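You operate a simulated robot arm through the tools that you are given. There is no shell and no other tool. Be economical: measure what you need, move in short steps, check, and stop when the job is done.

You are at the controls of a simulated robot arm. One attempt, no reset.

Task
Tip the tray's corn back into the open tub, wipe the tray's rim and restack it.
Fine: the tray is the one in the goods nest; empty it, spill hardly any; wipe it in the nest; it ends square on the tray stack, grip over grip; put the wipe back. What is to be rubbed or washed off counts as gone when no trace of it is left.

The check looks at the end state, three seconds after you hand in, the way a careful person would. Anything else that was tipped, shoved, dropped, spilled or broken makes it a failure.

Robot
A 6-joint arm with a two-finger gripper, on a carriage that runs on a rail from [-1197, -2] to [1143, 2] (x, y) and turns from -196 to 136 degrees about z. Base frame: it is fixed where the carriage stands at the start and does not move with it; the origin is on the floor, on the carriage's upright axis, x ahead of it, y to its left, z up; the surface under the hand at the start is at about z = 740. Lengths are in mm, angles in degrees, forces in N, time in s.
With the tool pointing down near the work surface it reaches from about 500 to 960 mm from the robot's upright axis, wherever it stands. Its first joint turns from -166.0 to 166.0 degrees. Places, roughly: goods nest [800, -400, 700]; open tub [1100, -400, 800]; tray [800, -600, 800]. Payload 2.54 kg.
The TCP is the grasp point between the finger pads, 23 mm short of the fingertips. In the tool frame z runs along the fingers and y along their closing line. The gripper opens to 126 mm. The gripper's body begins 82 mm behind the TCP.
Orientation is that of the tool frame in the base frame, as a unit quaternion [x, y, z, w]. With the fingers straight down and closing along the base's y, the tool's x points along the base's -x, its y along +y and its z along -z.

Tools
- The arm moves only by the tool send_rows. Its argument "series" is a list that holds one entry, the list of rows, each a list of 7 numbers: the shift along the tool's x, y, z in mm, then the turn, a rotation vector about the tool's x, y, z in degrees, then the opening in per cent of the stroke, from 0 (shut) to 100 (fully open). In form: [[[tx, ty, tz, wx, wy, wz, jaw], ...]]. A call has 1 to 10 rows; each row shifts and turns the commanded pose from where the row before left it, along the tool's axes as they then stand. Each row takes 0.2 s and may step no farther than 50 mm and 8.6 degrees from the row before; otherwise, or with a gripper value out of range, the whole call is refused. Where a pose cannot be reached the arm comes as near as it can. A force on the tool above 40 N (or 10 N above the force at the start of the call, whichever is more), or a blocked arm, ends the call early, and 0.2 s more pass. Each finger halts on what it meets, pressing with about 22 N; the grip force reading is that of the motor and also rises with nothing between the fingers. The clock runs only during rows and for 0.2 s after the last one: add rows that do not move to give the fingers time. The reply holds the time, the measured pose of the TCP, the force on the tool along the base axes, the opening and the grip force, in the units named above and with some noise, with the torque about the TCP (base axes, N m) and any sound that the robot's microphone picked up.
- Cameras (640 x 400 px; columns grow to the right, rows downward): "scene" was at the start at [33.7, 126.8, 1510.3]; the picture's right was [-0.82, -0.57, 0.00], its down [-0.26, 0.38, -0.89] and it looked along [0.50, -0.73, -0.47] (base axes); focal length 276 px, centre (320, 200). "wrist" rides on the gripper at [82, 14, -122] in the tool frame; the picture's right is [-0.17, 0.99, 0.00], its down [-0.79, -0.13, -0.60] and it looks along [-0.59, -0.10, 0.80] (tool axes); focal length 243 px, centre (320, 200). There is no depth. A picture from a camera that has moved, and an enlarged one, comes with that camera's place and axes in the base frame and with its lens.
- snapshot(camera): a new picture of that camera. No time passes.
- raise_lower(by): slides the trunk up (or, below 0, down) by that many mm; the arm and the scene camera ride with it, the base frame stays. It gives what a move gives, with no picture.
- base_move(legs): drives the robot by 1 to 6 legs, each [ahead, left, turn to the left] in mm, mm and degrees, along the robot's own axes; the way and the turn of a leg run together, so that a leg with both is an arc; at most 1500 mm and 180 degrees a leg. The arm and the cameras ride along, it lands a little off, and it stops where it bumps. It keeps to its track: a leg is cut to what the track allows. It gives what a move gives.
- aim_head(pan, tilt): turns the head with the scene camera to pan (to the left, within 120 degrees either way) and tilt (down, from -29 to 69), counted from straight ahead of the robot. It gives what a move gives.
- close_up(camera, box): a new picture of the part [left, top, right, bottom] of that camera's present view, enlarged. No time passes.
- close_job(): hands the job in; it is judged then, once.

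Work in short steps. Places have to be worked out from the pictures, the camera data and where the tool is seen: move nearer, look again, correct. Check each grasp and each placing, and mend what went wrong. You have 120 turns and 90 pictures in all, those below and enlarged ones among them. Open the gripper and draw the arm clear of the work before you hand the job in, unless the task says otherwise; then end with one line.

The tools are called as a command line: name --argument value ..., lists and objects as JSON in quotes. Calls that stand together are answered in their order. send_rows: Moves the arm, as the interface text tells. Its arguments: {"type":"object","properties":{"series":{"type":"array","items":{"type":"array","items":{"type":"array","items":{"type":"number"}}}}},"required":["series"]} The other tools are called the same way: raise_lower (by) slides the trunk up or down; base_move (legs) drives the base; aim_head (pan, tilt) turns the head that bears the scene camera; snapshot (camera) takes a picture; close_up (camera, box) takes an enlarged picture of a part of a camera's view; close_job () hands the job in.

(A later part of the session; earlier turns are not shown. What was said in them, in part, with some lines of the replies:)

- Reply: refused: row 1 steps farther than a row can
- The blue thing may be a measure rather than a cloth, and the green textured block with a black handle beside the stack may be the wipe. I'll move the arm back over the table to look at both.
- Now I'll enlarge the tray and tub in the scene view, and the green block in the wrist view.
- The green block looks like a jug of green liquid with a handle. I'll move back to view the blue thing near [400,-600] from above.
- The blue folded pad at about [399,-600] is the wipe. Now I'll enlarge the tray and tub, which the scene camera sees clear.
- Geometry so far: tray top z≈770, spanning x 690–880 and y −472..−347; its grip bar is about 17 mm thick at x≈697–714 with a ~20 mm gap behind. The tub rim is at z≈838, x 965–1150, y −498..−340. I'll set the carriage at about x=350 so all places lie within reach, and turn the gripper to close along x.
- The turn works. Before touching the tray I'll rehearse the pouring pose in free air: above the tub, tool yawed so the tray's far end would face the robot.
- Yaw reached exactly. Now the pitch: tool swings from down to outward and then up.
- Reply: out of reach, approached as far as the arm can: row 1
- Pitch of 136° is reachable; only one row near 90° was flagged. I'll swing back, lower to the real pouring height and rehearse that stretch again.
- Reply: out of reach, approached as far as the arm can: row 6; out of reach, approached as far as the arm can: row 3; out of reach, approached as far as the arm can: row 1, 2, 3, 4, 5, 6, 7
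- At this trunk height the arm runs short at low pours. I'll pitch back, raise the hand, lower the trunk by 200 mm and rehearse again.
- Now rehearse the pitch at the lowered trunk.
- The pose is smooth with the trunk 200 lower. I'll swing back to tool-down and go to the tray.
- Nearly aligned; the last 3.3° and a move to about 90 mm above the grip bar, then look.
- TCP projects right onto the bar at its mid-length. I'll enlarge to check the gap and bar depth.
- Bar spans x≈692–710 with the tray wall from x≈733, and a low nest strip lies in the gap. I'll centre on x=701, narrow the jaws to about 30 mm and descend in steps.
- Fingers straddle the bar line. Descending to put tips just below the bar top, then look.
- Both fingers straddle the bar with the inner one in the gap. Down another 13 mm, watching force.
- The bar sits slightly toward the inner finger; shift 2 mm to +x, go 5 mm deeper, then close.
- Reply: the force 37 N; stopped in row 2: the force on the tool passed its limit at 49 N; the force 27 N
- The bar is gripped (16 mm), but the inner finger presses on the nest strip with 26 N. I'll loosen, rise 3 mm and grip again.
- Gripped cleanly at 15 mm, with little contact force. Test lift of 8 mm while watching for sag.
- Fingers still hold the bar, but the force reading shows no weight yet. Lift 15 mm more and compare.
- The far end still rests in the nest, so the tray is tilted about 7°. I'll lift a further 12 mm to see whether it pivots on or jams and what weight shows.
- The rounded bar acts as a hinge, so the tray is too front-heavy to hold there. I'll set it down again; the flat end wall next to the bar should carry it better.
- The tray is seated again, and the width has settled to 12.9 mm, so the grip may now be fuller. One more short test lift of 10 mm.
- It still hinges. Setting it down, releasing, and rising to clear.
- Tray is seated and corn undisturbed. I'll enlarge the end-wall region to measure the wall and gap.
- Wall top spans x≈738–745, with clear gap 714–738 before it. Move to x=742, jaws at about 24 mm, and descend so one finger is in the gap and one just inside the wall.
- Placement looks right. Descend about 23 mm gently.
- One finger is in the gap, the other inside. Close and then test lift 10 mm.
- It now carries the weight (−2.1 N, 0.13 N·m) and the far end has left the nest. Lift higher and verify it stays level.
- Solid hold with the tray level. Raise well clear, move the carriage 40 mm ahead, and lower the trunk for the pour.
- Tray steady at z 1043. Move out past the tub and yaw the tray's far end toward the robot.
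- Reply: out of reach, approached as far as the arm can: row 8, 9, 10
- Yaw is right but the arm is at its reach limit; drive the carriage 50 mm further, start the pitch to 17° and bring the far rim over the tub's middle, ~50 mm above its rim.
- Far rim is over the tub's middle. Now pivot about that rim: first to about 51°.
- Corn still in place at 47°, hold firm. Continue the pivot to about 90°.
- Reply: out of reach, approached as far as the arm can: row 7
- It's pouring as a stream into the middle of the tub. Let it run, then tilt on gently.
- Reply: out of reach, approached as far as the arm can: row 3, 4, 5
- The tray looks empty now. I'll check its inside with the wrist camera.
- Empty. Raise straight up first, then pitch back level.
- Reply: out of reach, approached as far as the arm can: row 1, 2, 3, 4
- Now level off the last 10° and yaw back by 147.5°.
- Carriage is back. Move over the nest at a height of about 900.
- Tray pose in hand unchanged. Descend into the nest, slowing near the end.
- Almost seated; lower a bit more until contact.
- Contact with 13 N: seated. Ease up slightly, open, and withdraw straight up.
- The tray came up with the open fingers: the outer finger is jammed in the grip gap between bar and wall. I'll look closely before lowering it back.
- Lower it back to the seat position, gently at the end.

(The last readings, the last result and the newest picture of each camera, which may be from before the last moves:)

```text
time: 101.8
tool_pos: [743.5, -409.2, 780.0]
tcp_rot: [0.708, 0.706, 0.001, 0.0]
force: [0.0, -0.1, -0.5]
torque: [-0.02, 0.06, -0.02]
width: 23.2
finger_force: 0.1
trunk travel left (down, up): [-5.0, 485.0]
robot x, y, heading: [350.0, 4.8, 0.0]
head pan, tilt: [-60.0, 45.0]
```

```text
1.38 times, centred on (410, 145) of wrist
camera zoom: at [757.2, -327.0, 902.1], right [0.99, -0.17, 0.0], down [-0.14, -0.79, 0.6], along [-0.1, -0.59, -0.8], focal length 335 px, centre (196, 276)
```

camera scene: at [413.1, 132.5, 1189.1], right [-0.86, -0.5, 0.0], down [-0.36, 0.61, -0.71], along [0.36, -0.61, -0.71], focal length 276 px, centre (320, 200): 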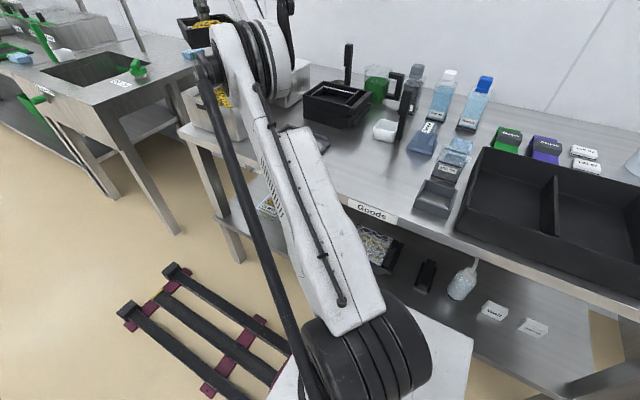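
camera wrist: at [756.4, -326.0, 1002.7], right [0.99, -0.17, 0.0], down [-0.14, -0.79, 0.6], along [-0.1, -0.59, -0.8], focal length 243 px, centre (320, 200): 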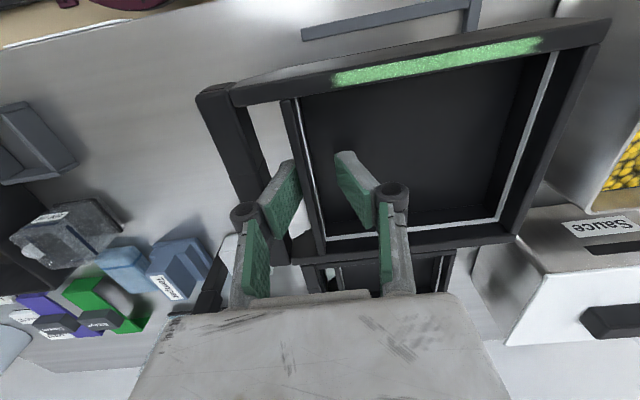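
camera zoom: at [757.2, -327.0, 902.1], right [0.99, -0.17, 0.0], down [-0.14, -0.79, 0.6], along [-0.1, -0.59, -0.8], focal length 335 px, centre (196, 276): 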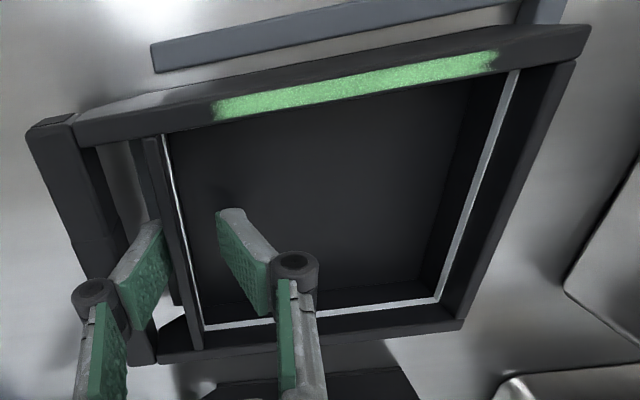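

Not yet bearing; lower 3 mm more, then narrow the jaws so the outer finger is mid-gap.

send_rows --series '[[[0, 0, 1, 0, 0, 0, 18], [0, 0, 1, 0, 0, 0, 18], [0, 0, 1, 0, 0, 0, 18], [0, 0, 0, 0, 0, 0, 12], [0, 0, 0, 0, 0, 0, 12], [0, 0, 0, 0, 0, 0, 12]]]'

close_up --camera "wrist" --box '[180, 0, 640, 290]'

```text
time: 103.2
tool_pos: [743.5, -409.9, 777.5]
tcp_rot: [0.708, 0.706, 0.002, 0.0]
force: [-0.1, -0.1, 0.1]
torque: [-0.01, 0.02, -0.04]
width: 15.3
finger_force: 0.3
trunk travel left (down, up): [-5.0, 485.0]
robot x, y, heading: [348.6, 2.2, 0.2]
head pan, tilt: [-60.0, 45.0]
```

```text
1.38 times, centred on (410, 145) of wrist
camera zoom: at [757.7, -326.5, 898.6], right [0.99, -0.17, 0.0], down [-0.14, -0.79, 0.6], along [-0.1, -0.59, -0.8], focal length 335 px, centre (196, 276)
```

zoom: 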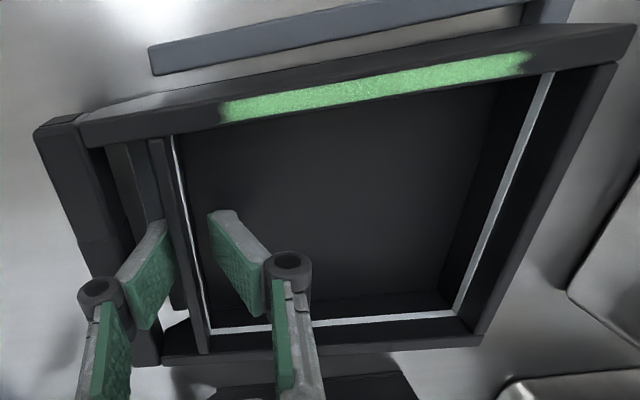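

The tray has dropped level into the nest. The outer pad is near the wall, so shift 3 mm to −x and rise slowly, checking it stays.

send_rows --series '[[[0, -3, 0, 0, 0, 0, 12], [0, 0, -3, 0, 0, 0, 12], [0, 0, -3, 0, 0, 0, 12], [0, 0, -4, 0, 0, 0, 12], [0, 0, -5, 0, 0, 0, 12]]]'

close_up --camera "wrist" --box '[180, 0, 640, 290]'

```text
time: 104.4
tool_pos: [741.4, -410.0, 793.0]
tcp_rot: [0.709, 0.706, 0.002, 0.001]
force: [0.6, 0.2, -0.9]
torque: [0.0, 0.08, 0.01]
width: 15.3
finger_force: 0.5
trunk travel left (down, up): [-5.0, 485.0]
robot x, y, heading: [350.3, -4.2, 0.2]
head pan, tilt: [-60.0, 45.0]
```

```text
1.38 times, centred on (410, 145) of wrist
camera zoom: at [754.2, -326.7, 914.0], right [0.99, -0.17, 0.0], down [-0.14, -0.79, 0.6], along [-0.1, -0.59, -0.8], focal length 335 px, centre (196, 276)
```

zoom: 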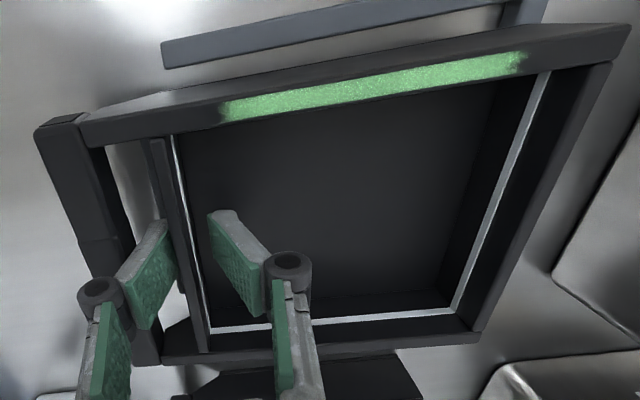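

The tray still clings to the outer finger. I'll lower it again and press it lightly into the nest so it is held down while the jaws open further.

send_rows --series '[[[0, 2, 5, 0, 0, 0, 12], [0, 1, 4, 0, 0, 0, 12], [0, 0, 4, 0, 0, 0, 12], [0, 0, 2, 0, 0, 0, 12], [0, 0, 1, 0, 0, 0, 12], [0, 0, 1, 0, 0, 0, 12], [0, 0, 1, 0, 0, 0, 12]]]'

```text
time: 106.0
tool_pos: [744.5, -408.0, 774.3]
tcp_rot: [0.707, 0.707, 0.002, 0.001]
force: [0.0, -0.6, 0.5]
torque: [0.0, 0.06, -0.01]
width: 15.7
finger_force: 0.1
trunk travel left (down, up): [-5.0, 485.0]
robot x, y, heading: [352.1, 1.0, 0.3]
head pan, tilt: [-60.0, 45.0]
```

send_rows --series '[[[0, 0, 1, 0, 0, 0, 12], [0, 0, 1, 0, 0, 0, 12], [0, 0, 1, 0, 0, 0, 12]]]'

close_up --camera "wrist" --box '[180, 0, 640, 290]'

```text
time: 106.8
tool_pos: [742.5, -407.9, 771.9]
tcp_rot: [0.708, 0.706, 0.002, 0.001]
force: [-6.8, 2.3, 12.9]
torque: [0.02, 0.32, -0.06]
width: 21.5
finger_force: 2.8
trunk travel left (down, up): [-5.0, 485.0]
robot x, y, heading: [350.8, 0.7, 0.4]
head pan, tilt: [-60.0, 45.0]
```

```text
1.38 times, centred on (410, 145) of wrist
camera zoom: at [756.4, -326.1, 893.0], right [0.99, -0.17, 0.0], down [-0.14, -0.79, 0.6], along [-0.1, -0.59, -0.8], focal length 335 px, centre (196, 276)
```

zoom: 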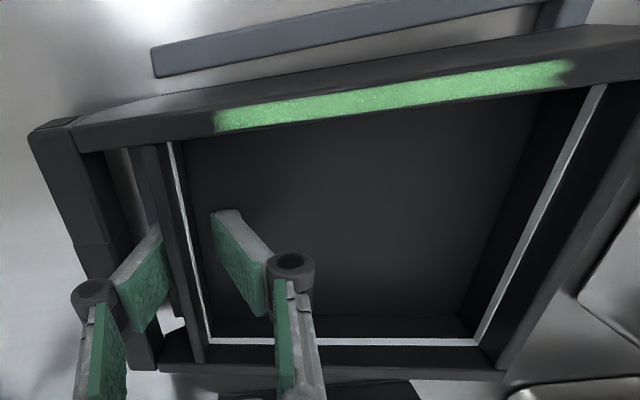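

The finger has been forced off the wall. Rise in small steps with jaws at 22 mm and check the weight reading.

send_rows --series '[[[0, 0, 0, 0, 0, 0, 18], [0, 0, -1, 0, 0, 0, 18], [0, 0, -2, 0, 0, 0, 18], [0, 0, -3, 0, 0, 0, 18], [0, 0, -4, 0, 0, 0, 18], [0, 0, -5, 0, 0, 0, 18]]]'

close_up --camera "wrist" --box '[180, 0, 640, 290]'

```text
time: 108.2
tool_pos: [744.6, -409.5, 786.7]
tcp_rot: [0.708, 0.706, 0.001, 0.001]
force: [-0.3, 0.2, -0.8]
torque: [-0.02, -0.01, 0.01]
width: 23.0
finger_force: 0.3
trunk travel left (down, up): [-5.0, 485.0]
robot x, y, heading: [347.2, 5.5, 0.3]
head pan, tilt: [-60.0, 45.0]
```

```text
1.38 times, centred on (410, 145) of wrist
camera zoom: at [757.7, -326.9, 908.3], right [0.99, -0.17, 0.0], down [-0.14, -0.79, 0.6], along [-0.1, -0.59, -0.8], focal length 335 px, centre (196, 276)
```

zoom: 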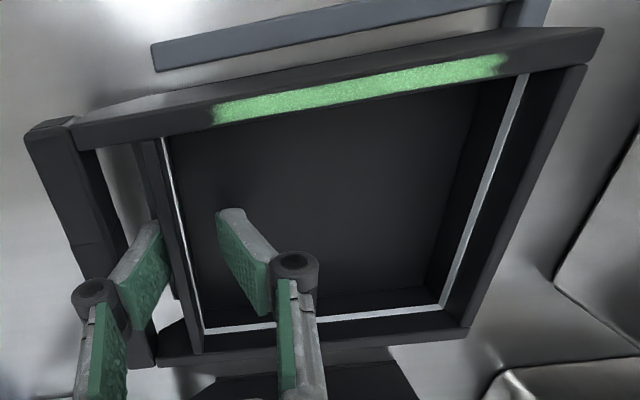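

The fingers toe inward, so the slanted outer finger nearly fills the gap and jams as the tray tilts. I'll seat it again and then tilt the tool about 12° so the outer finger stands upright and slides out freely.

send_rows --series '[[[0, 0, 4, 0, 0, 0, 18], [0, 0, 3, 0, 0, 0, 16], [0, 0, 2, 0, 0, 0, 16], [0, 0, 1, 0, 0, 0, 16], [0, 0, 0, 0, 0, 0, 16]]]'

close_up --camera "wrist" --box '[210, 60, 420, 260]'

```text
time: 109.4
tool_pos: [743.1, -409.5, 774.7]
tcp_rot: [0.708, 0.706, 0.002, 0.001]
force: [0.9, 0.0, 1.2]
torque: [-0.02, 0.08, 0.03]
width: 20.4
finger_force: 0.1
trunk travel left (down, up): [-5.0, 485.0]
robot x, y, heading: [349.4, 0.7, 0.4]
head pan, tilt: [-60.0, 45.0]
```

```text
2.00 times, centred on (315, 160) of wrist
camera zoom: at [757.3, -326.6, 897.7], right [0.99, -0.17, 0.0], down [-0.14, -0.79, 0.6], along [-0.1, -0.59, -0.8], focal length 485 px, centre (330, 280)
```

zoom: 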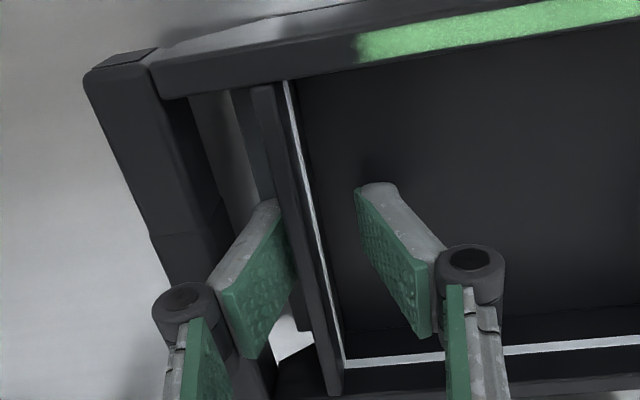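

Tilt the tool 12° in two steps about the outer fingertip, rising slightly so the inner tip clears the floor.

send_rows --series '[[[0, 1, -1.5, 6, 0, 0, 16], [0, 1, -1.5, 6, 0, 0, 16], [0, 0, 0, 0, 0, 0, 16]]]'

snapshot --camera "wrist"

```text
time: 110.2
tool_pos: [746.5, -408.8, 780.4]
tcp_rot: [0.704, 0.703, -0.073, -0.074]
force: [-0.5, -0.6, -0.1]
torque: [-0.01, 0.0, 0.01]
width: 20.2
finger_force: 0.1
trunk travel left (down, up): [-5.0, 485.0]
robot x, y, heading: [349.8, 1.4, 0.2]
head pan, tilt: [-60.0, 45.0]
```

```text
20 pictures are left
camera wrist: at [784.6, -326.5, 895.6], right [0.96, -0.17, -0.2], down [-0.01, -0.79, 0.61], along [-0.26, -0.59, -0.77], focal length 243 px, centre (320, 200)
```

wrist: 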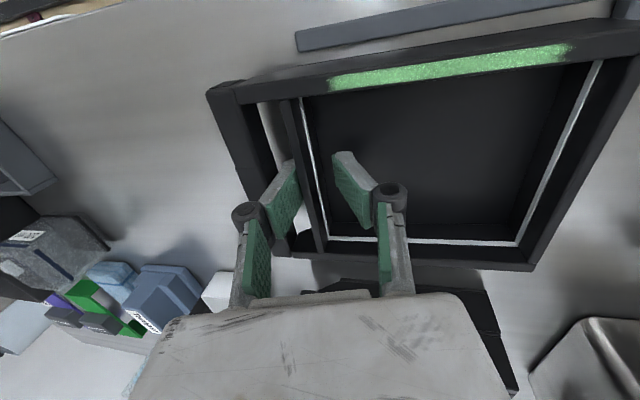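

send_rows --series '[[[0, -0.8, -4, 0, 0, 0, 16], [0, -0.8, -4, 0, 0, 0, 16], [0, -1, -5, 0, 0, 0, 16], [0, -1, -5, 0, 0, 0, 16], [0, 0, 0, 0, 0, 0, 16]]]'

close_up --camera "wrist" --box '[180, 0, 640, 290]'

```text
time: 111.4
tool_pos: [746.1, -409.8, 796.6]
tcp_rot: [0.704, 0.702, -0.071, -0.072]
force: [0.6, -0.4, -0.5]
torque: [0.03, -0.03, -0.03]
width: 20.0
finger_force: 0.1
trunk travel left (down, up): [-5.0, 485.0]
robot x, y, heading: [350.0, 0.9, 0.3]
head pan, tilt: [-60.0, 45.0]
```

```text
1.38 times, centred on (410, 145) of wrist
camera zoom: at [784.8, -326.9, 913.3], right [0.96, -0.17, -0.2], down [-0.01, -0.79, 0.61], along [-0.26, -0.59, -0.77], focal length 335 px, centre (196, 276)
```

zoom: 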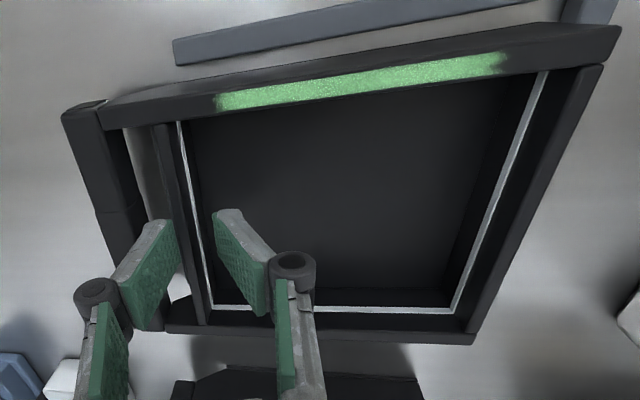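

Unclear from this whether the tray stayed; rise another 25 mm and compare.

send_rows --series '[[[0, -1.2, -6, 0, 0, 0, 16], [0, -1.2, -6, 0, 0, 0, 16], [0, -1.2, -6, 0, 0, 0, 16], [0, -1.2, -6, 0, 0, 0, 16], [0, 0, 0, 0, 0, 0, 16]]]'

snapshot --camera "wrist"

```text
time: 112.6
tool_pos: [746.7, -408.8, 821.4]
tcp_rot: [0.704, 0.703, -0.073, -0.074]
force: [-0.7, 0.2, 1.2]
torque: [0.01, 0.01, 0.02]
width: 20.3
finger_force: 0.1
trunk travel left (down, up): [-5.0, 485.0]
robot x, y, heading: [347.4, 1.6, 0.5]
head pan, tilt: [-60.0, 45.0]
```

```text
18 pictures are left
camera wrist: at [785.6, -326.9, 937.9], right [0.96, -0.17, -0.2], down [-0.01, -0.79, 0.61], along [-0.26, -0.59, -0.77], focal length 243 px, centre (320, 200)
```

wrist: 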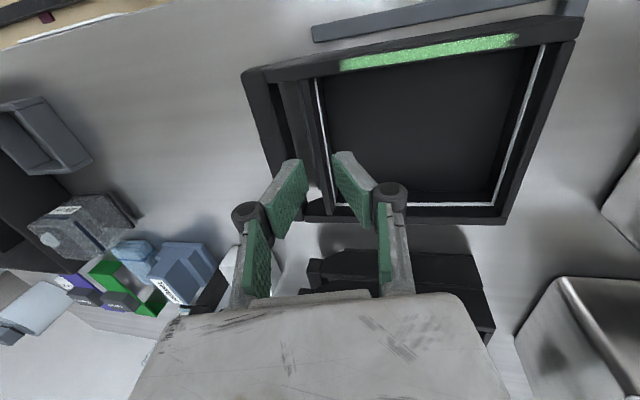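

The tray is seated at its original place and free. Now the wipe: untilt, rise, and go over the blue cloth at [399,-600].

send_rows --series '[[[0, 0, -20, -6, 0, 0, 40], [0, 0, -30, -6, 0, 0, 70], [0, 0, -30, 0, 0, 0, 80], [0, 0, -30, 0, 0, 0, 80]]]'

send_rows --series '[[[-19, -35, 0, 0, 0, 0, 80], [-19, -35, 0, 0, 0, 0, 80], [-19, -35, 0, 0, 0, 0, 80], [-19, -35, 0, 0, 0, 0, 80], [-19, -35, 0, 0, 0, 0, 80], [-19, -35, 0, 0, 0, 0, 80], [-19, -35, 0, 0, 0, 0, 80], [-19, -35, 0, 0, 0, 0, 80], [-19, -35, 0, 0, 0, 0, 80], [-19, -32, 0, 0, 0, 0, 80]]]'

snapshot --camera "wrist"

```text
time: 113.6
tool_pos: [755.0, -409.3, 931.8]
tcp_rot: [0.707, 0.707, 0.001, 0.0]
force: [0.5, -0.5, -0.2]
torque: [0.02, 0.01, 0.0]
width: 100.8
finger_force: 0.0
trunk travel left (down, up): [-5.0, 485.0]
robot x, y, heading: [349.5, 3.9, 0.5]
head pan, tilt: [-60.0, 45.0]
```

```text
time: 115.8
tool_pos: [406.9, -600.4, 929.4]
tcp_rot: [0.708, 0.707, 0.002, 0.001]
force: [1.1, -0.6, -0.2]
torque: [-0.04, 0.03, -0.02]
width: 100.3
finger_force: 0.1
trunk travel left (down, up): [-5.0, 485.0]
robot x, y, heading: [351.9, -1.2, 0.1]
head pan, tilt: [-60.0, 45.0]
```

```text
17 pictures are left
camera wrist: at [420.1, -518.1, 1050.5], right [0.99, -0.17, 0.0], down [-0.14, -0.79, 0.6], along [-0.1, -0.59, -0.8], focal length 243 px, centre (320, 200)
```

wrist: 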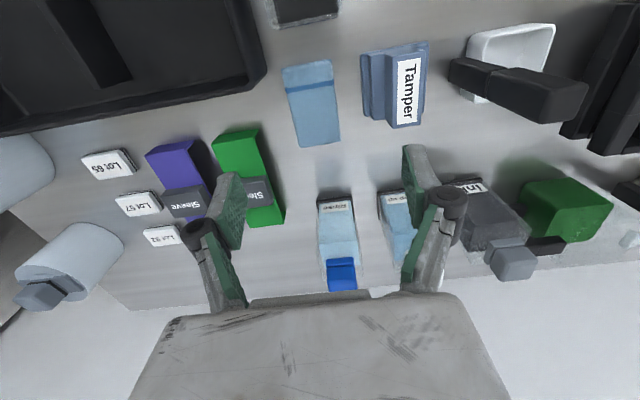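

Cloth measures ~53 × 92 mm, centred at about (398,−599), nearly square to the axes. I'll enlarge it to judge its thickness.

close_up --camera "wrist" --box '[260, 40, 360, 160]'

```text
3.33 times, centred on (310, 100) of wrist
camera zoom: at [420.1, -518.1, 1050.5], right [0.99, -0.17, 0.0], down [-0.14, -0.79, 0.6], along [-0.1, -0.59, -0.8], focal length 809 px, centre (353, 533)
```

zoom: 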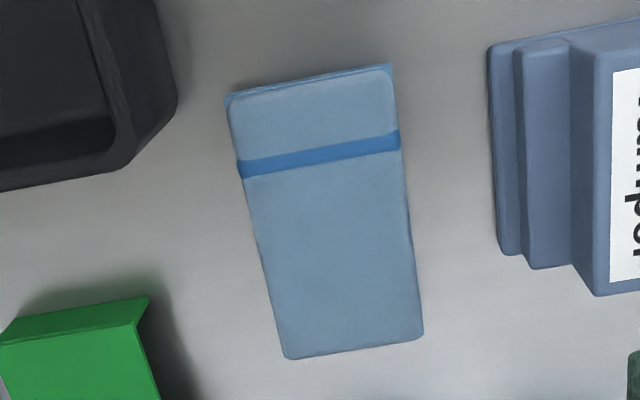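

The box labelled "100 ml" is only ~37 mm beyond the cloth, so I'll grip it across its 90 mm length with a narrow 98 mm pre-opening. First turn the gripper 90° so it closes along y.

send_rows --series '[[[0, 0, 0, 0, 0, -8.5, 78], [0, 0, 0, 0, 0, -8.5, 78], [0, 0, 0, 0, 0, -8.5, 78], [0, 0, 0, 0, 0, -8.5, 78], [0, 0, 0, 0, 0, -8.5, 78], [0, 0, 0, 0, 0, -8.5, 78], [0, 0, 0, 0, 0, -8.5, 78], [0, 0, 0, 0, 0, -8.5, 78], [0, 0, 0, 0, 0, -8.5, 78], [0, 0, 0, 0, 0, -8.5, 78]]]'

send_rows --series '[[[0, 0, 0, 0, 0, -5, 78], [8.5, -1.5, 25, 0, 0, 0, 78], [0, 0, 40, 0, 0, 0, 78], [0, 0, 35, 0, 0, 0, 78], [0, 0, 0, 0, 0, 0, 78]]]'

snapshot --camera "wrist"

```text
time: 118.0
tool_pos: [405.3, -599.0, 930.6]
tcp_rot: [0.043, 0.999, 0.001, 0.002]
force: [-0.2, -0.1, -0.6]
torque: [0.04, 0.01, -0.02]
width: 98.5
finger_force: 0.0
trunk travel left (down, up): [-5.0, 485.0]
robot x, y, heading: [350.8, 1.2, 0.1]
head pan, tilt: [-60.0, 45.0]
```

```text
time: 119.2
tool_pos: [397.0, -599.2, 828.1]
tcp_rot: [0.001, 1.0, 0.0, 0.002]
force: [-0.9, -0.4, 0.4]
torque: [0.0, -0.02, 0.03]
width: 98.4
finger_force: 0.0
trunk travel left (down, up): [-5.0, 485.0]
robot x, y, heading: [349.5, -2.5, 0.4]
head pan, tilt: [-60.0, 45.0]
```

```text
15 pictures are left
camera wrist: at [314.7, -586.1, 950.1], right [0.17, 0.99, 0.0], down [0.79, -0.14, 0.6], along [0.59, -0.1, -0.8], focal length 243 px, centre (320, 200)
```

wrist: 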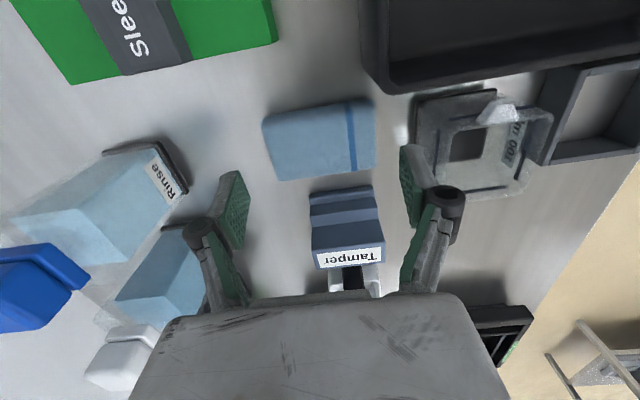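

Cloth spans y −644..−553, aligned; knuckle clears the box by ~6 mm. Descend to tips ~4 mm above the table and grip.

send_rows --series '[[[-1, -0.5, 25, 0, 0, 0, 78], [0, 0, 20, 0, 0, 0, 78], [0, 0, 10, 0, 0, 0, 78], [0, 0, 5, 0, 0, 0, 78], [0, 0, 0, 0, 0, 0, 60], [0, 0, 0, 0, 0, 0, 60], [0, 0, 0, 0, 0, 0, 50], [0, 0, 0, 0, 0, 0, 50]]]'

snapshot --camera "wrist"

```text
time: 121.0
tool_pos: [397.6, -601.3, 769.1]
tcp_rot: [0.001, 1.0, 0.002, 0.001]
force: [0.1, 0.4, 0.6]
torque: [0.06, -0.01, -0.02]
width: 87.9
finger_force: 22.3
trunk travel left (down, up): [-5.0, 485.0]
robot x, y, heading: [351.2, 2.6, 0.3]
head pan, tilt: [-60.0, 45.0]
```

```text
14 pictures are left
camera wrist: at [316.1, -586.5, 889.9], right [0.17, 0.99, 0.0], down [0.79, -0.14, 0.6], along [0.59, -0.1, -0.8], focal length 243 px, centre (320, 200)
```

wrist: 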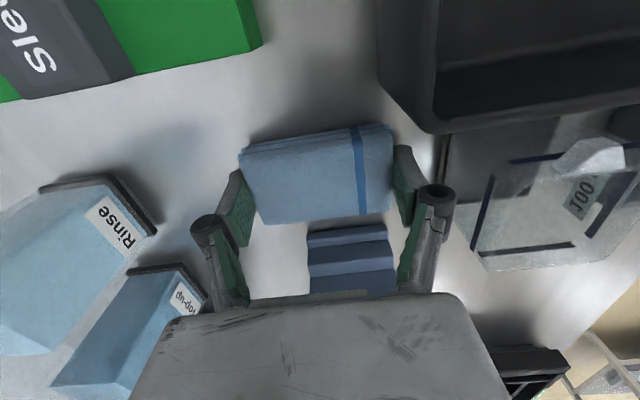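

The folded cloth is gripped (88 mm; its bottom is 29 mm below the TCP). Lift and carry it over the smeared rim.

send_rows --series '[[[0, 0, -15, 0, 0, 0, 50], [0, 0, -35, 0, 0, 0, 50], [0, 0, -40, 0, 0, 0, 50], [0, 0, -40, 0, 0, 0, 50], [0, 0, -20, 0, 0, 0, 50]]]'

send_rows --series '[[[-37.2, 25.2, 0, 0, 0, 0, 50], [-37.2, 25.2, 0, 0, 0, 0, 50], [-37.2, 25.2, 0, 0, 0, 0, 50], [-37.2, 25.2, 0, 0, 0, 0, 50], [-37.2, 25.2, 0, 0, 0, 0, 50], [-37.2, 25.2, 0, 0, 0, 0, 50], [-37.2, 25.2, 0, 0, 0, 0, 50], [-37.2, 25.2, 0, 0, 0, 0, 50], [-37.2, 25.2, 0, 0, 0, 0, 50], [-37.2, 25.2, 0, 0, 0, 0, 50]]]'

send_rows --series '[[[0, 0, 40, 0, 0, 0, 50], [0, 0, 40, 0, 0, 0, 50], [0, 0, 12, 0, 0, 0, 50], [0, 0, 0, 0, 0, 0, 50]]]'

snapshot --camera "wrist"

```text
time: 122.2
tool_pos: [399.6, -602.3, 921.7]
tcp_rot: [0.001, 1.0, 0.0, 0.003]
force: [-0.7, -0.1, -1.0]
torque: [0.01, -0.01, 0.0]
width: 87.8
finger_force: 22.2
trunk travel left (down, up): [-5.0, 485.0]
robot x, y, heading: [347.4, 0.1, 0.2]
head pan, tilt: [-60.0, 45.0]
```

```text
time: 124.4
tool_pos: [771.2, -347.4, 920.7]
tcp_rot: [0.001, 1.0, 0.0, 0.001]
force: [0.2, -1.1, -0.4]
torque: [0.03, -0.05, -0.03]
width: 87.9
finger_force: 21.7
trunk travel left (down, up): [-5.0, 485.0]
robot x, y, heading: [349.5, 0.1, 0.0]
head pan, tilt: [-60.0, 45.0]
```

```text
time: 125.4
tool_pos: [769.0, -349.8, 830.0]
tcp_rot: [0.0, 1.0, 0.001, 0.002]
force: [-0.2, -0.2, -0.1]
torque: [0.0, 0.0, 0.02]
width: 88.3
finger_force: 21.8
trunk travel left (down, up): [-5.0, 485.0]
robot x, y, heading: [351.1, -0.1, 0.1]
head pan, tilt: [-60.0, 45.0]
```

```text
13 pictures are left
camera wrist: at [688.2, -335.6, 951.6], right [0.17, 0.99, 0.0], down [0.79, -0.14, 0.6], along [0.59, -0.1, -0.8], focal length 243 px, centre (320, 200)
```

wrist: 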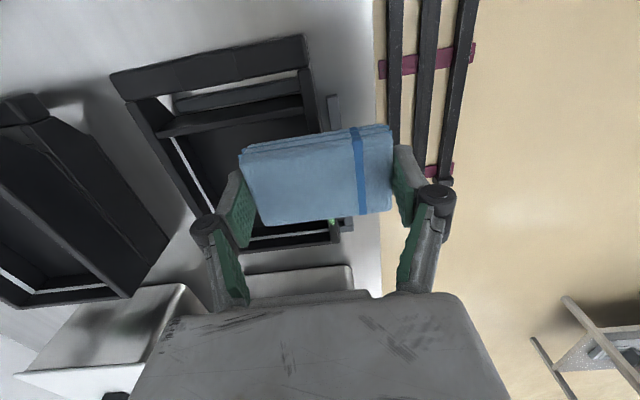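

Cloth is centred over the rim. Lower until a light press.

send_rows --series '[[[0, 0, 14, 0, 0, 0, 50], [0, 0, 10, 0, 0, 0, 50], [0, 0, 4, 0, 0, 0, 50], [0, 0, 2, 0, 0, 0, 50], [0, 0, 1, 0, 0, 0, 50]]]'

```text
time: 126.6
tool_pos: [769.7, -347.6, 799.4]
tcp_rot: [0.001, 1.0, 0.0, 0.002]
force: [-2.4, 1.2, 25.4]
torque: [0.06, -0.02, 0.03]
width: 89.2
finger_force: 21.6
trunk travel left (down, up): [-5.0, 485.0]
robot x, y, heading: [345.1, 1.7, 0.3]
head pan, tilt: [-60.0, 45.0]
```

Pressing at 25 N; ease off a bit and stroke along the rim forward and back.

send_rows --series '[[[0, 0, -1.2, 0, 0, 0, 50], [-9, 0, 0, 0, 0, 0, 50], [-9, 0, 0, 0, 0, 0, 50], [-9, 0, 0, 0, 0, 0, 50], [-9, 0, 0, 0, 0, 0, 50], [-9, 0, 0, 0, 0, 0, 50], [-9, 0, 0, 0, 0, 0, 50], [-9, 0, 0, 0, 0, 0, 50], [-9, 0, 0, 0, 0, 0, 50], [-9, 0, 0, 0, 0, 0, 50]]]'

send_rows --series '[[[10, 0, 0, 0, 0, 0, 50], [10, 0, 0, 0, 0, 0, 50], [10, 0, 0, 0, 0, 0, 50], [10, 0, 0, 0, 0, 0, 50], [10, 0, 0, 0, 0, 0, 50], [10, 0, 0, 0, 0, 0, 50], [10, 0, 0, 0, 0, 0, 50], [10, 0, 0, 0, 0, 0, 50], [5, 0, 0, 0, 0, 0, 50]]]'

```text
time: 128.8
tool_pos: [852.9, -349.4, 800.0]
tcp_rot: [0.001, 1.0, 0.001, 0.002]
force: [-2.6, -0.7, 7.8]
torque: [0.01, 0.05, 0.02]
width: 89.1
finger_force: 22.0
trunk travel left (down, up): [-5.0, 485.0]
robot x, y, heading: [350.0, 1.6, 0.4]
head pan, tilt: [-60.0, 45.0]
```

```text
time: 130.8
tool_pos: [767.6, -349.0, 799.2]
tcp_rot: [0.001, 1.0, 0.001, 0.002]
force: [2.1, 0.5, 6.1]
torque: [0.01, -0.05, 0.05]
width: 89.0
finger_force: 22.1
trunk travel left (down, up): [-5.0, 485.0]
robot x, y, heading: [351.7, 0.1, 0.1]
head pan, tilt: [-60.0, 45.0]
```

Steady rubbing at 6–8 N. Two more strokes, slightly shifted in y to cover both rim edges.

send_rows --series '[[[-8, -3, 0.4, 0, 0, 0, 50], [-10, 0, 0, 0, 0, 0, 50], [-10, 0, 0, 0, 0, 0, 50], [-10, 0, 0, 0, 0, 0, 50], [-10, 0, 0, 0, 0, 0, 50], [-10, 0, 0, 0, 0, 0, 50], [-10, 0, 0, 0, 0, 0, 50], [-10, 0, 0, 0, 0, 0, 50], [-7, 0, 0, 0, 0, 0, 50]]]'

send_rows --series '[[[8, 5, 0, 0, 0, 0, 50], [10, 0, 0, 0, 0, 0, 50], [10, 0, 0, 0, 0, 0, 50], [10, 0, 0, 0, 0, 0, 50], [10, 0, 0, 0, 0, 0, 50], [10, 0, 0, 0, 0, 0, 50], [10, 0, 0, 0, 0, 0, 50], [10, 0, 0, 0, 0, 0, 50], [7, 0, 0, 0, 0, 0, 50]]]'

send_rows --series '[[[0, 0, -10, 0, 0, 0, 50], [0, 0, -30, 0, 0, 0, 50], [30, -30, -20, 0, 0, 0, 50], [35, -30, -10, 0, 0, 0, 50], [35, -30, 0, 0, 0, 0, 50], [35, -30, 0, 0, 0, 0, 50]]]'

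snapshot --camera "wrist"

```text
time: 132.8
tool_pos: [852.5, -350.6, 799.1]
tcp_rot: [0.001, 1.0, 0.0, 0.002]
force: [-1.1, -0.4, 2.6]
torque: [0.02, -0.03, 0.03]
width: 89.2
finger_force: 22.4
trunk travel left (down, up): [-5.0, 485.0]
robot x, y, heading: [351.4, -0.6, 0.2]
head pan, tilt: [-60.0, 45.0]
```

```text
time: 134.8
tool_pos: [768.3, -347.1, 798.8]
tcp_rot: [0.001, 1.0, 0.001, 0.002]
force: [-0.3, 0.0, 0.9]
torque: [-0.01, -0.03, -0.01]
width: 89.2
finger_force: 22.0
trunk travel left (down, up): [-5.0, 485.0]
robot x, y, heading: [354.8, -2.7, 0.2]
head pan, tilt: [-60.0, 45.0]
```

```text
time: 136.2
tool_pos: [633.2, -468.9, 867.5]
tcp_rot: [0.0, 1.0, 0.001, 0.001]
force: [1.0, 0.3, 0.4]
torque: [-0.08, 0.03, 0.02]
width: 89.4
finger_force: 22.1
trunk travel left (down, up): [-5.0, 485.0]
robot x, y, heading: [348.9, 0.5, -0.1]
head pan, tilt: [-60.0, 45.0]
```

```text
12 pictures are left
camera wrist: at [550.8, -453.7, 989.6], right [0.17, 0.99, 0.0], down [0.79, -0.13, 0.6], along [0.59, -0.1, -0.8], focal length 243 px, centre (320, 200)
```

wrist: 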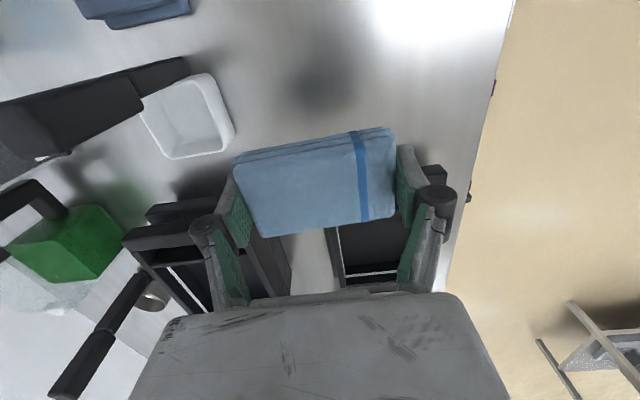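

The rim is hidden here; check with the scene camera.

close_up --camera "scene" --box '[200, 40, 360, 160]'

```text
3.33 times, centred on (280, 100) of scene
camera zoom: at [373.1, 132.9, 1189.0], right [-0.86, -0.5, 0.0], down [-0.36, 0.61, -0.71], along [0.36, -0.61, -0.71], focal length 920 px, centre (453, 533)
```

zoom: 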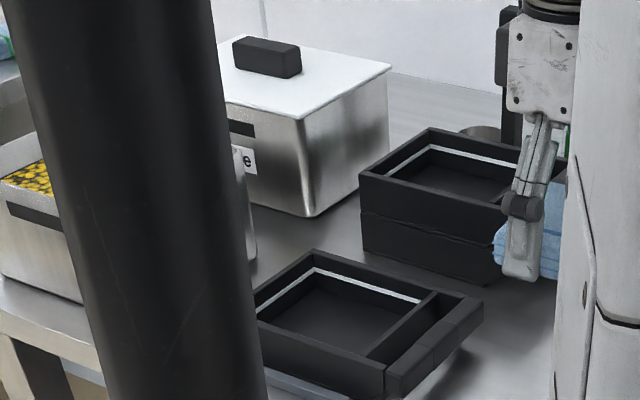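

The visible part of the rim is clean. I'll carry the cloth above its home spot, which also swings the arm out of the view, and look again before setting it down.

send_rows --series '[[[33, -19, -9, 0, 0, 0, 50], [33, -19, -9, 0, 0, 0, 50], [33, -19, -9, 0, 0, 0, 50], [34, -19, -9, 0, 0, 0, 50], [34, -19, -9, 0, 0, 0, 50], [34, -19, 0, 0, 0, 0, 50], [34, -18, 0, 0, 0, 0, 50], [0, 0, 0, 0, 0, 0, 50]]]'

close_up --camera "scene" --box '[200, 50, 320, 150]'

```text
time: 138.0
tool_pos: [394.5, -598.8, 913.5]
tcp_rot: [0.0, 1.0, 0.001, 0.002]
force: [0.5, -0.1, -0.7]
torque: [0.03, 0.02, 0.0]
width: 88.9
finger_force: 21.7
trunk travel left (down, up): [-5.0, 485.0]
robot x, y, heading: [350.0, -0.9, 0.2]
head pan, tilt: [-60.0, 45.0]
```

```text
4.00 times, centred on (260, 100) of scene
camera zoom: at [372.9, 132.5, 1189.1], right [-0.86, -0.5, 0.0], down [-0.36, 0.61, -0.71], along [0.36, -0.61, -0.71], focal length 1104 px, centre (560, 600)
```

zoom: 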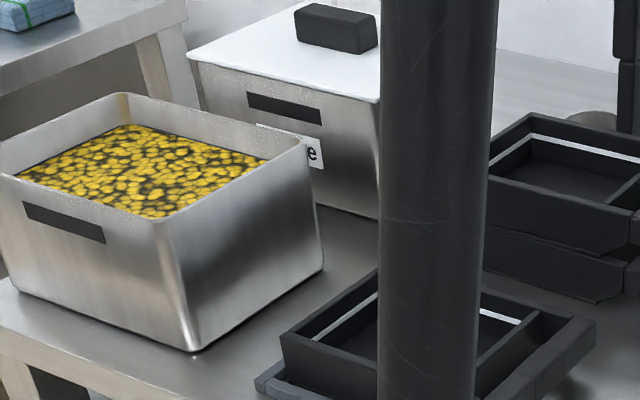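

Rim is clean along its length and no corn lies on the table. Set the cloth back at its spot: corrections +2 mm x, −2 mm y, then down.

send_rows --series '[[[-2, -2, 35, 0, 0, 0, 50], [0, 0, 40, 0, 0, 0, 50], [0, 0, 35, 0, 0, 0, 50], [0, 0, 20, 0, 0, 0, 50], [0, 0, 6, 0, 0, 0, 50], [0, 0, 3, 0, 0, 0, 50], [0, 0, 2, 0, 0, 0, 50], [0, 0, 0, 0, 0, 0, 50]]]'

```text
time: 139.8
tool_pos: [399.0, -599.3, 772.6]
tcp_rot: [0.002, 1.0, 0.001, 0.002]
force: [0.0, 0.1, -0.2]
torque: [0.01, 0.0, 0.0]
width: 89.0
finger_force: 21.5
trunk travel left (down, up): [-5.0, 485.0]
robot x, y, heading: [351.2, 1.6, 0.3]
head pan, tilt: [-60.0, 45.0]
```

send_rows --series '[[[0, -1, 1, 0, 0, 0, 50], [0, 0, 1, 0, 0, 0, 50], [0, 0, 1, 0, 0, 0, 50], [0, 0, 0, 0, 0, 0, 77], [0, 0, 0, 0, 0, 0, 77], [0, 0, -5, 0, 0, 0, 77], [0, 0, -15, 0, 0, 0, 77], [0, 0, -40, 0, 0, 0, 77], [0, 0, -45, 0, 0, 0, 77], [0, 0, -45, 0, 0, 0, 77]]]'

snapshot --camera "wrist"

```text
time: 142.0
tool_pos: [399.3, -603.1, 921.0]
tcp_rot: [0.002, 1.0, 0.0, 0.001]
force: [0.7, -0.1, 0.9]
torque: [0.04, -0.02, 0.0]
width: 97.4
finger_force: 0.0
trunk travel left (down, up): [-5.0, 485.0]
robot x, y, heading: [348.3, -0.9, 0.2]
head pan, tilt: [-60.0, 45.0]
```

```text
9 pictures are left
camera wrist: at [316.4, -588.9, 1041.6], right [0.17, 0.99, 0.0], down [0.79, -0.14, 0.6], along [0.59, -0.1, -0.8], focal length 243 px, centre (320, 200)
```

wrist: 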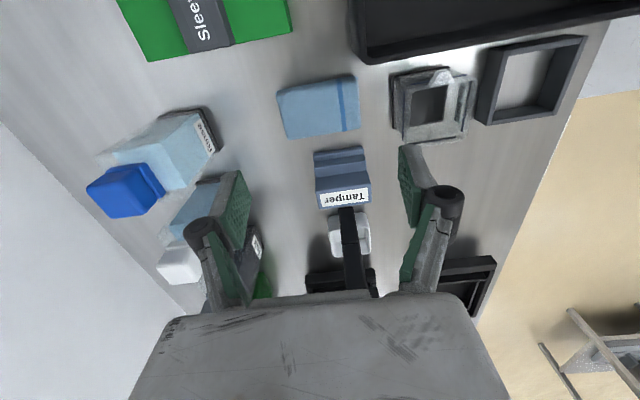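

Cloth is back where it was, neighbours untouched. Now look squarely down on the tray stack to get its position.

send_rows --series '[[[-5, 0, -40, 0, 0, 0, 77], [-20, 0, -40, 0, 0, 0, 50], [-46, 0, 0, 0, 0, 0, 40], [-46, 0, 0, 0, 0, 0, 30], [-46, 0, 0, 0, 0, 0, 30], [-46, 0, 0, 0, 0, 0, 30], [-46, 0, 0, 0, 0, 0, 100], [-46, 0, 0, 0, 0, 0, 100], [0, 0, 0, 0, 0, 0, 100], [0, 0, 0, 0, 0, 0, 100]]]'

close_up --camera "wrist" --box '[190, 60, 510, 260]'

```text
time: 144.2
tool_pos: [701.3, -602.4, 1000.0]
tcp_rot: [0.001, 1.0, 0.0, 0.001]
force: [-0.6, 0.5, 0.0]
torque: [0.0, 0.01, -0.01]
width: 126.1
finger_force: 0.1
trunk travel left (down, up): [-5.0, 485.0]
robot x, y, heading: [352.4, 0.9, 0.1]
head pan, tilt: [-60.0, 45.0]
```

```text
2.00 times, centred on (350, 160) of wrist
camera zoom: at [619.6, -588.6, 1120.9], right [0.17, 0.99, 0.0], down [0.79, -0.14, 0.6], along [0.59, -0.1, -0.8], focal length 485 px, centre (260, 280)
```

zoom: 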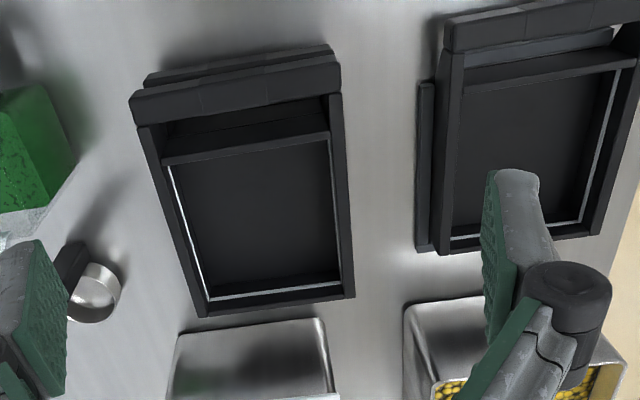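

Both trays are in view: stack top rim z≈805, +y outer wall at y≈−553, far edge x≈883, square. The nest tray lies ~2.5° askew with its far +y corner at (882,−343). I'll grip its +y wall at mid-length, which also squares it to the gripper; go there.

send_rows --series '[[[-14, 36, 0, 0, 0, 0, 60], [-14, 36, 0, 0, 0, 0, 23], [-14, 37, 0, 0, 0, 0, 23], [-14, 37, 0, 0, 0, 0, 23], [-14, 37, 0, 0, 0, 0, 23], [-13, 37, 0, 0, 0, 0, 23], [-13, 37, 20, 0, 0, 0, 23], [0, 0, 45, 0, 0, 0, 23], [0, 0, 45, 0, 0, 0, 23], [0, 0, 45, 0, 0, 0, 23]]]'

send_rows --series '[[[0, 0, 30, 0, 0, 0, 23], [0, 0, 10, 0, 0, 0, 23], [0, 0, 0, 0, 0, 0, 23]]]'

snapshot --camera "wrist"

```text
time: 146.4
tool_pos: [795.4, -344.3, 846.1]
tcp_rot: [0.001, 1.0, 0.0, 0.002]
force: [-0.4, 0.0, -0.1]
torque: [-0.03, -0.01, -0.04]
width: 29.0
finger_force: 0.1
trunk travel left (down, up): [-5.0, 485.0]
robot x, y, heading: [350.9, 3.1, 0.2]
head pan, tilt: [-60.0, 45.0]
```

```text
time: 147.2
tool_pos: [796.0, -345.2, 806.0]
tcp_rot: [0.001, 1.0, 0.0, 0.002]
force: [-0.4, 0.0, 0.2]
torque: [0.0, -0.02, 0.0]
width: 28.6
finger_force: 0.1
trunk travel left (down, up): [-5.0, 485.0]
robot x, y, heading: [352.3, 1.5, 0.1]
head pan, tilt: [-60.0, 45.0]
```

```text
7 pictures are left
camera wrist: at [713.1, -331.3, 927.0], right [0.17, 0.99, 0.0], down [0.79, -0.14, 0.6], along [0.59, -0.1, -0.8], focal length 243 px, centre (320, 200)
```

wrist: 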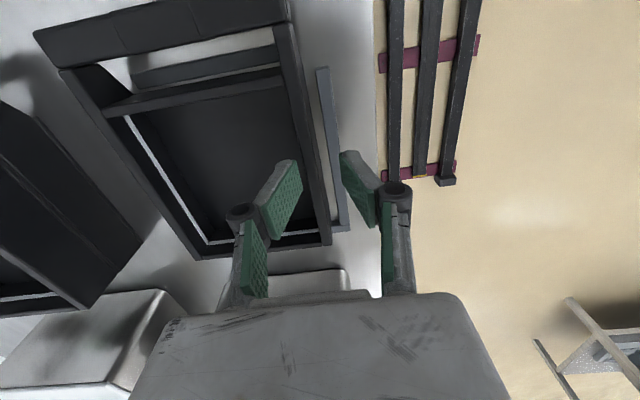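

The rim is clean all along. The wall centre is ~8 mm further to −y than the jaws; shift, descend and grip.

send_rows --series '[[[0, -7.5, 0, 0, 0, 0, 23], [0, 0, 8, 0, 0, 0, 23], [0, 0, 8, 0, 0, 0, 23], [0, 0, 6, 0, 0, 0, 23], [0, 0, 4, 0, 0, 0, 23], [0, 0, 0, 0, 0, 0, 10], [0, 0, 0, 0, 0, 0, 0], [0, 0, 0, 0, 0, 0, 0], [0, 0, 0, 0, 0, 0, 0]]]'

```text
time: 149.2
tool_pos: [796.2, -352.0, 779.3]
tcp_rot: [0.001, 1.0, 0.001, 0.002]
force: [-2.1, 8.4, 0.0]
torque: [0.2, 0.05, 0.08]
width: 9.8
finger_force: 22.5
trunk travel left (down, up): [-5.0, 485.0]
robot x, y, heading: [351.5, 4.2, 0.5]
head pan, tilt: [-60.0, 45.0]
```

Gripped (9.8 mm). Lift clear and look.

send_rows --series '[[[0, 0, -4, 0, 0, 0, 0], [0, 0, -6, 0, 0, 0, 0], [0, 0, -20, 0, 0, 0, 0], [0, 0, -30, 0, 0, 0, 0], [0, 0, -40, 0, 0, 0, 0], [0, 0, -30, 0, 0, 0, 0], [0, 0, 0, 0, 0, 0, 0]]]'

snapshot --camera "wrist"

```text
time: 150.8
tool_pos: [796.7, -353.3, 908.7]
tcp_rot: [0.0, 1.0, 0.002, 0.002]
force: [-0.5, 0.2, -0.9]
torque: [0.01, 0.01, 0.0]
width: 9.2
finger_force: 21.9
trunk travel left (down, up): [-5.0, 485.0]
robot x, y, heading: [352.9, 1.2, 0.2]
head pan, tilt: [-60.0, 45.0]
```

```text
6 pictures are left
camera wrist: at [713.8, -339.6, 1030.8], right [0.17, 0.99, 0.0], down [0.79, -0.14, 0.6], along [0.59, -0.1, -0.8], focal length 243 px, centre (320, 200)
```

wrist: 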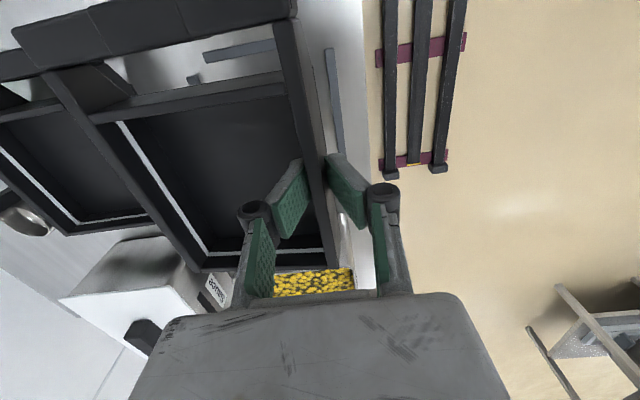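

Tray held, sagging ~8° on its far (−y) side. Carry it over the stack at this height, then roll the tool 7° to level it.

send_rows --series '[[[0, -20, -5, 0, 0, 0, 0], [0, -38, -5, 0, 0, 0, 0], [0, -40, 0, 0, 0, 0, 0], [0, -40, 0, 0, 0, 0, 0], [0, -40, 0, 0, 0, 0, 0], [0, -25, 0, 0, 0, 0, 0], [0, 0, 0, 3.5, 0, 0, 0], [0, 0, 0, 3.5, 0, 0, 0], [0, 0, 0, 0, 0, 0, 0]]]'

close_up --camera "scene" --box '[230, 20, 390, 140]'

```text
time: 152.8
tool_pos: [794.8, -555.7, 918.2]
tcp_rot: [0.002, 0.998, -0.061, 0.002]
force: [0.3, 0.1, -1.7]
torque: [0.05, 0.0, 0.01]
width: 9.4
finger_force: 22.5
trunk travel left (down, up): [-5.0, 485.0]
robot x, y, heading: [349.1, 1.0, 0.3]
head pan, tilt: [-60.0, 45.0]
```

```text
3.33 times, centred on (310, 80) of scene
camera zoom: at [372.9, 132.3, 1189.1], right [-0.86, -0.5, 0.0], down [-0.36, 0.61, -0.71], along [0.36, -0.61, -0.71], focal length 920 px, centre (353, 600)
```

zoom: 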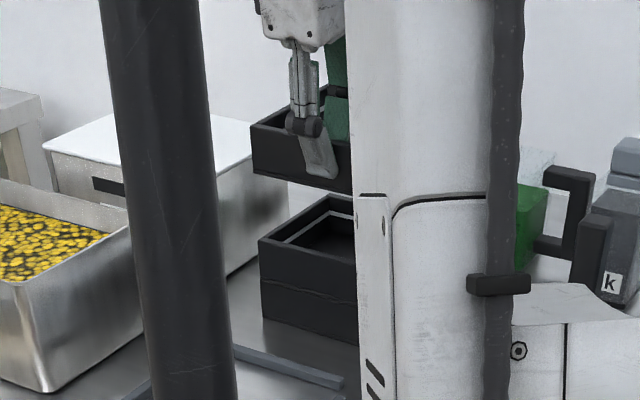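

Held tray looks level and in line with the stack, about 60 mm above its rim. Lower 50 mm, then by small steps to contact.

send_rows --series '[[[0, 2.4, 20, 0, 0, 0, 0], [0, 2.4, 20, 0, 0, 0, 0], [0, 1.2, 10, 0, 0, 0, 0], [0, 0.3, 2.5, 0, 0, 0, 0], [0, 0.3, 2.5, 0, 0, 0, 0], [0, 0, 0, 0, 0, 0, 0]]]'

close_up --camera "scene" --box '[270, 40, 350, 120]'

```text
time: 154.2
tool_pos: [795.7, -556.9, 863.3]
tcp_rot: [0.001, 0.998, -0.06, 0.001]
force: [0.1, 0.0, -1.0]
torque: [0.06, 0.02, 0.01]
width: 9.3
finger_force: 21.9
trunk travel left (down, up): [-5.0, 485.0]
robot x, y, heading: [350.0, 3.0, 0.3]
head pan, tilt: [-60.0, 45.0]
```

```text
5.00 times, centred on (310, 80) of scene
camera zoom: at [372.9, 132.4, 1189.1], right [-0.86, -0.5, 0.0], down [-0.36, 0.61, -0.71], along [0.36, -0.61, -0.71], focal length 1379 px, centre (370, 800)
```

zoom: 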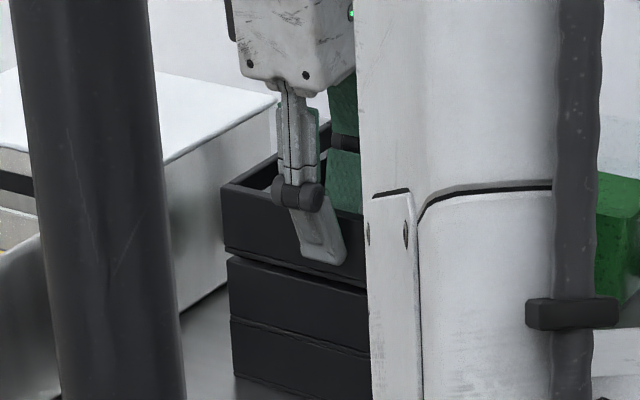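

Nearly touching; edges parallel, with the tray ~2.5 mm too far to +x. Correct that and lower to contact.

send_rows --series '[[[2.5, 0.1, 1, 0, 0, 0, 0], [0, 0.3, 2, 0, 0, 0, 0], [0, 0.2, 1.5, 0, 0, 0, 0], [0, 0.1, 1, 0, 0, 0, 0], [0, 0.1, 1, 0, 0, 0, 0], [0, 0, 0, 0, 0, 0, 0]]]'

```text
time: 155.6
tool_pos: [793.4, -554.2, 857.7]
tcp_rot: [0.001, 0.998, -0.061, 0.001]
force: [1.6, -0.4, 22.6]
torque: [-0.02, -0.03, 0.02]
width: 9.6
finger_force: 21.5
trunk travel left (down, up): [-5.0, 485.0]
robot x, y, heading: [348.5, 3.8, 0.4]
head pan, tilt: [-60.0, 45.0]
```

Contact at 22 N. Ease off 1 mm, then open — first a quick look at alignment.

send_rows --series '[[[0, -0.1, -1, 0, 0, 0, 0], [0, 0, 0, 0, 0, 0, 0]]]'

close_up --camera "scene" --box '[280, 60, 340, 120]'

```text
time: 156.2
tool_pos: [791.5, -555.1, 857.5]
tcp_rot: [0.0, 0.998, -0.06, 0.002]
force: [-1.2, 0.4, 14.9]
torque: [0.04, 0.06, 0.02]
width: 9.4
finger_force: 21.9
trunk travel left (down, up): [-5.0, 485.0]
robot x, y, heading: [352.0, 0.3, 0.2]
head pan, tilt: [-60.0, 45.0]
```

```text
6.67 times, centred on (310, 90) of scene
camera zoom: at [372.3, 133.0, 1189.0], right [-0.86, -0.5, 0.0], down [-0.36, 0.61, -0.71], along [0.36, -0.61, -0.71], focal length 1839 px, centre (387, 933)
```

zoom: 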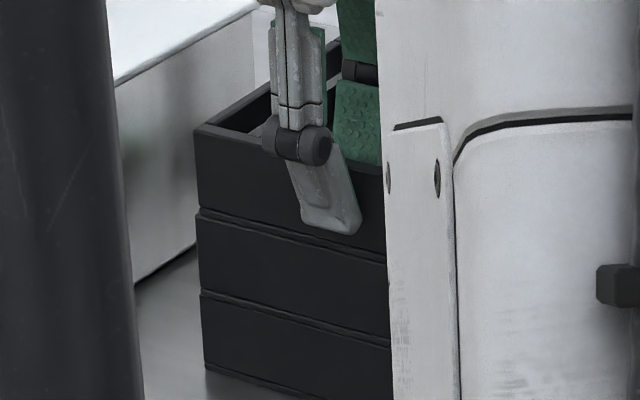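

Stacked flush and aligned like the layers beneath. Open and rise straight up.

send_rows --series '[[[0, 0, 0, 0, 0, 0, 10], [0, 0, 0, 0, 0, 0, 18], [0, 0, 0, 0, 0, 0, 22], [0, 0, 0, 0, 0, 0, 22], [0, -0.5, -4, 0, 0, 0, 22], [0, -1, -8, 0, 0, 0, 22], [0, -2.4, -20, 0, 0, 0, 22], [0, -4.9, -40, 0, 0, 0, 22], [0, -5.4, -44, 0, 0, 0, 22], [0, -5.4, -44, 0, 0, 0, 22]]]'

snapshot --camera "wrist"

```text
time: 158.4
tool_pos: [791.4, -554.5, 1020.0]
tcp_rot: [0.001, 0.998, -0.06, 0.001]
force: [-0.9, -0.4, -0.5]
torque: [0.03, 0.03, 0.03]
width: 27.8
finger_force: 0.1
trunk travel left (down, up): [-5.0, 485.0]
robot x, y, heading: [348.8, 0.7, 0.1]
head pan, tilt: [-60.0, 45.0]
```

```text
2 pictures are left
camera wrist: at [709.8, -526.0, 1138.3], right [0.17, 0.98, -0.12], down [0.79, -0.06, 0.61], along [0.59, -0.2, -0.78], focal length 243 px, centre (320, 200)
```

wrist: 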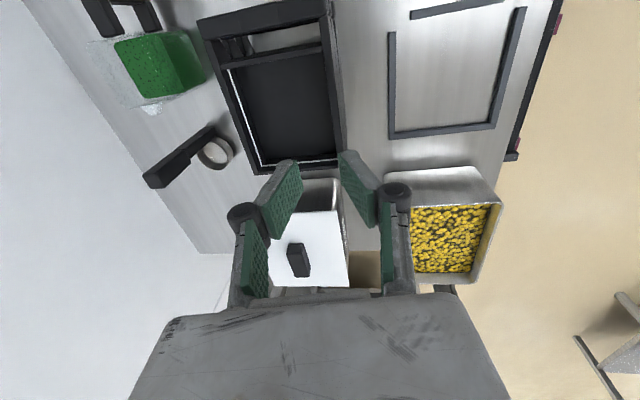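

The tray stayed on the stack and the nest is empty. Draw the arm back, open fully, and take a final look at the grips.

send_rows --series '[[[0, 0, 0, -3.5, 0, 0, 60], [0, 0, 0, -3.5, 0, 0, 100], [45, 0, -10, 0, 0, 0, 100], [45, 0, -10, 0, 0, 0, 100], [45, 0, -10, 0, 0, 0, 100], [30, 0, 0, 0, 0, 0, 100], [0, 0, 0, 0, 0, 0, 100]]]'

close_up --camera "wrist" --box '[190, 100, 510, 300]'

```text
time: 160.0
tool_pos: [627.8, -555.3, 1051.5]
tcp_rot: [0.001, 1.0, 0.001, 0.002]
force: [-0.4, -0.7, 0.4]
torque: [0.05, 0.01, 0.0]
width: 125.9
finger_force: 0.0
trunk travel left (down, up): [-5.0, 485.0]
robot x, y, heading: [347.9, -1.4, 0.3]
head pan, tilt: [-60.0, 45.0]
```

```text
2.00 times, centred on (350, 200) of wrist
camera zoom: at [545.3, -541.7, 1172.1], right [0.17, 0.99, 0.0], down [0.79, -0.14, 0.6], along [0.59, -0.1, -0.8], focal length 485 px, centre (260, 200)
```

zoom: 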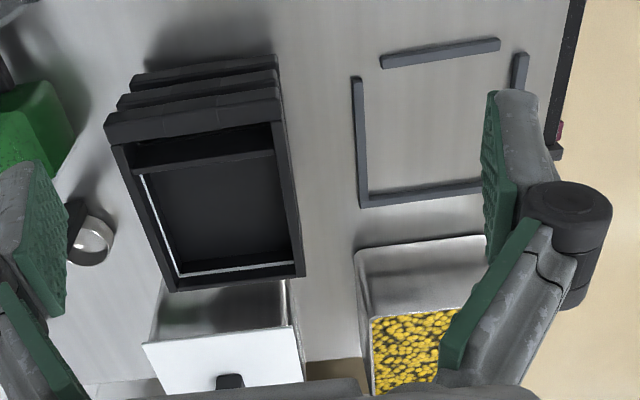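

The three grips line up in even steps, the tray is square on the stack, the corn is back in the tub, and the cloth is in its place. The arm is clear and open, so I'm handing in.

close_job

```text
The job is handed in.
```

The job is handed in: the tray's corn is back in the tub with no spill seen, its rim shows no trace of the smear, the tray sits square on the stack grip over grip, and the cloth is back where it lay. The check's result has not come back.
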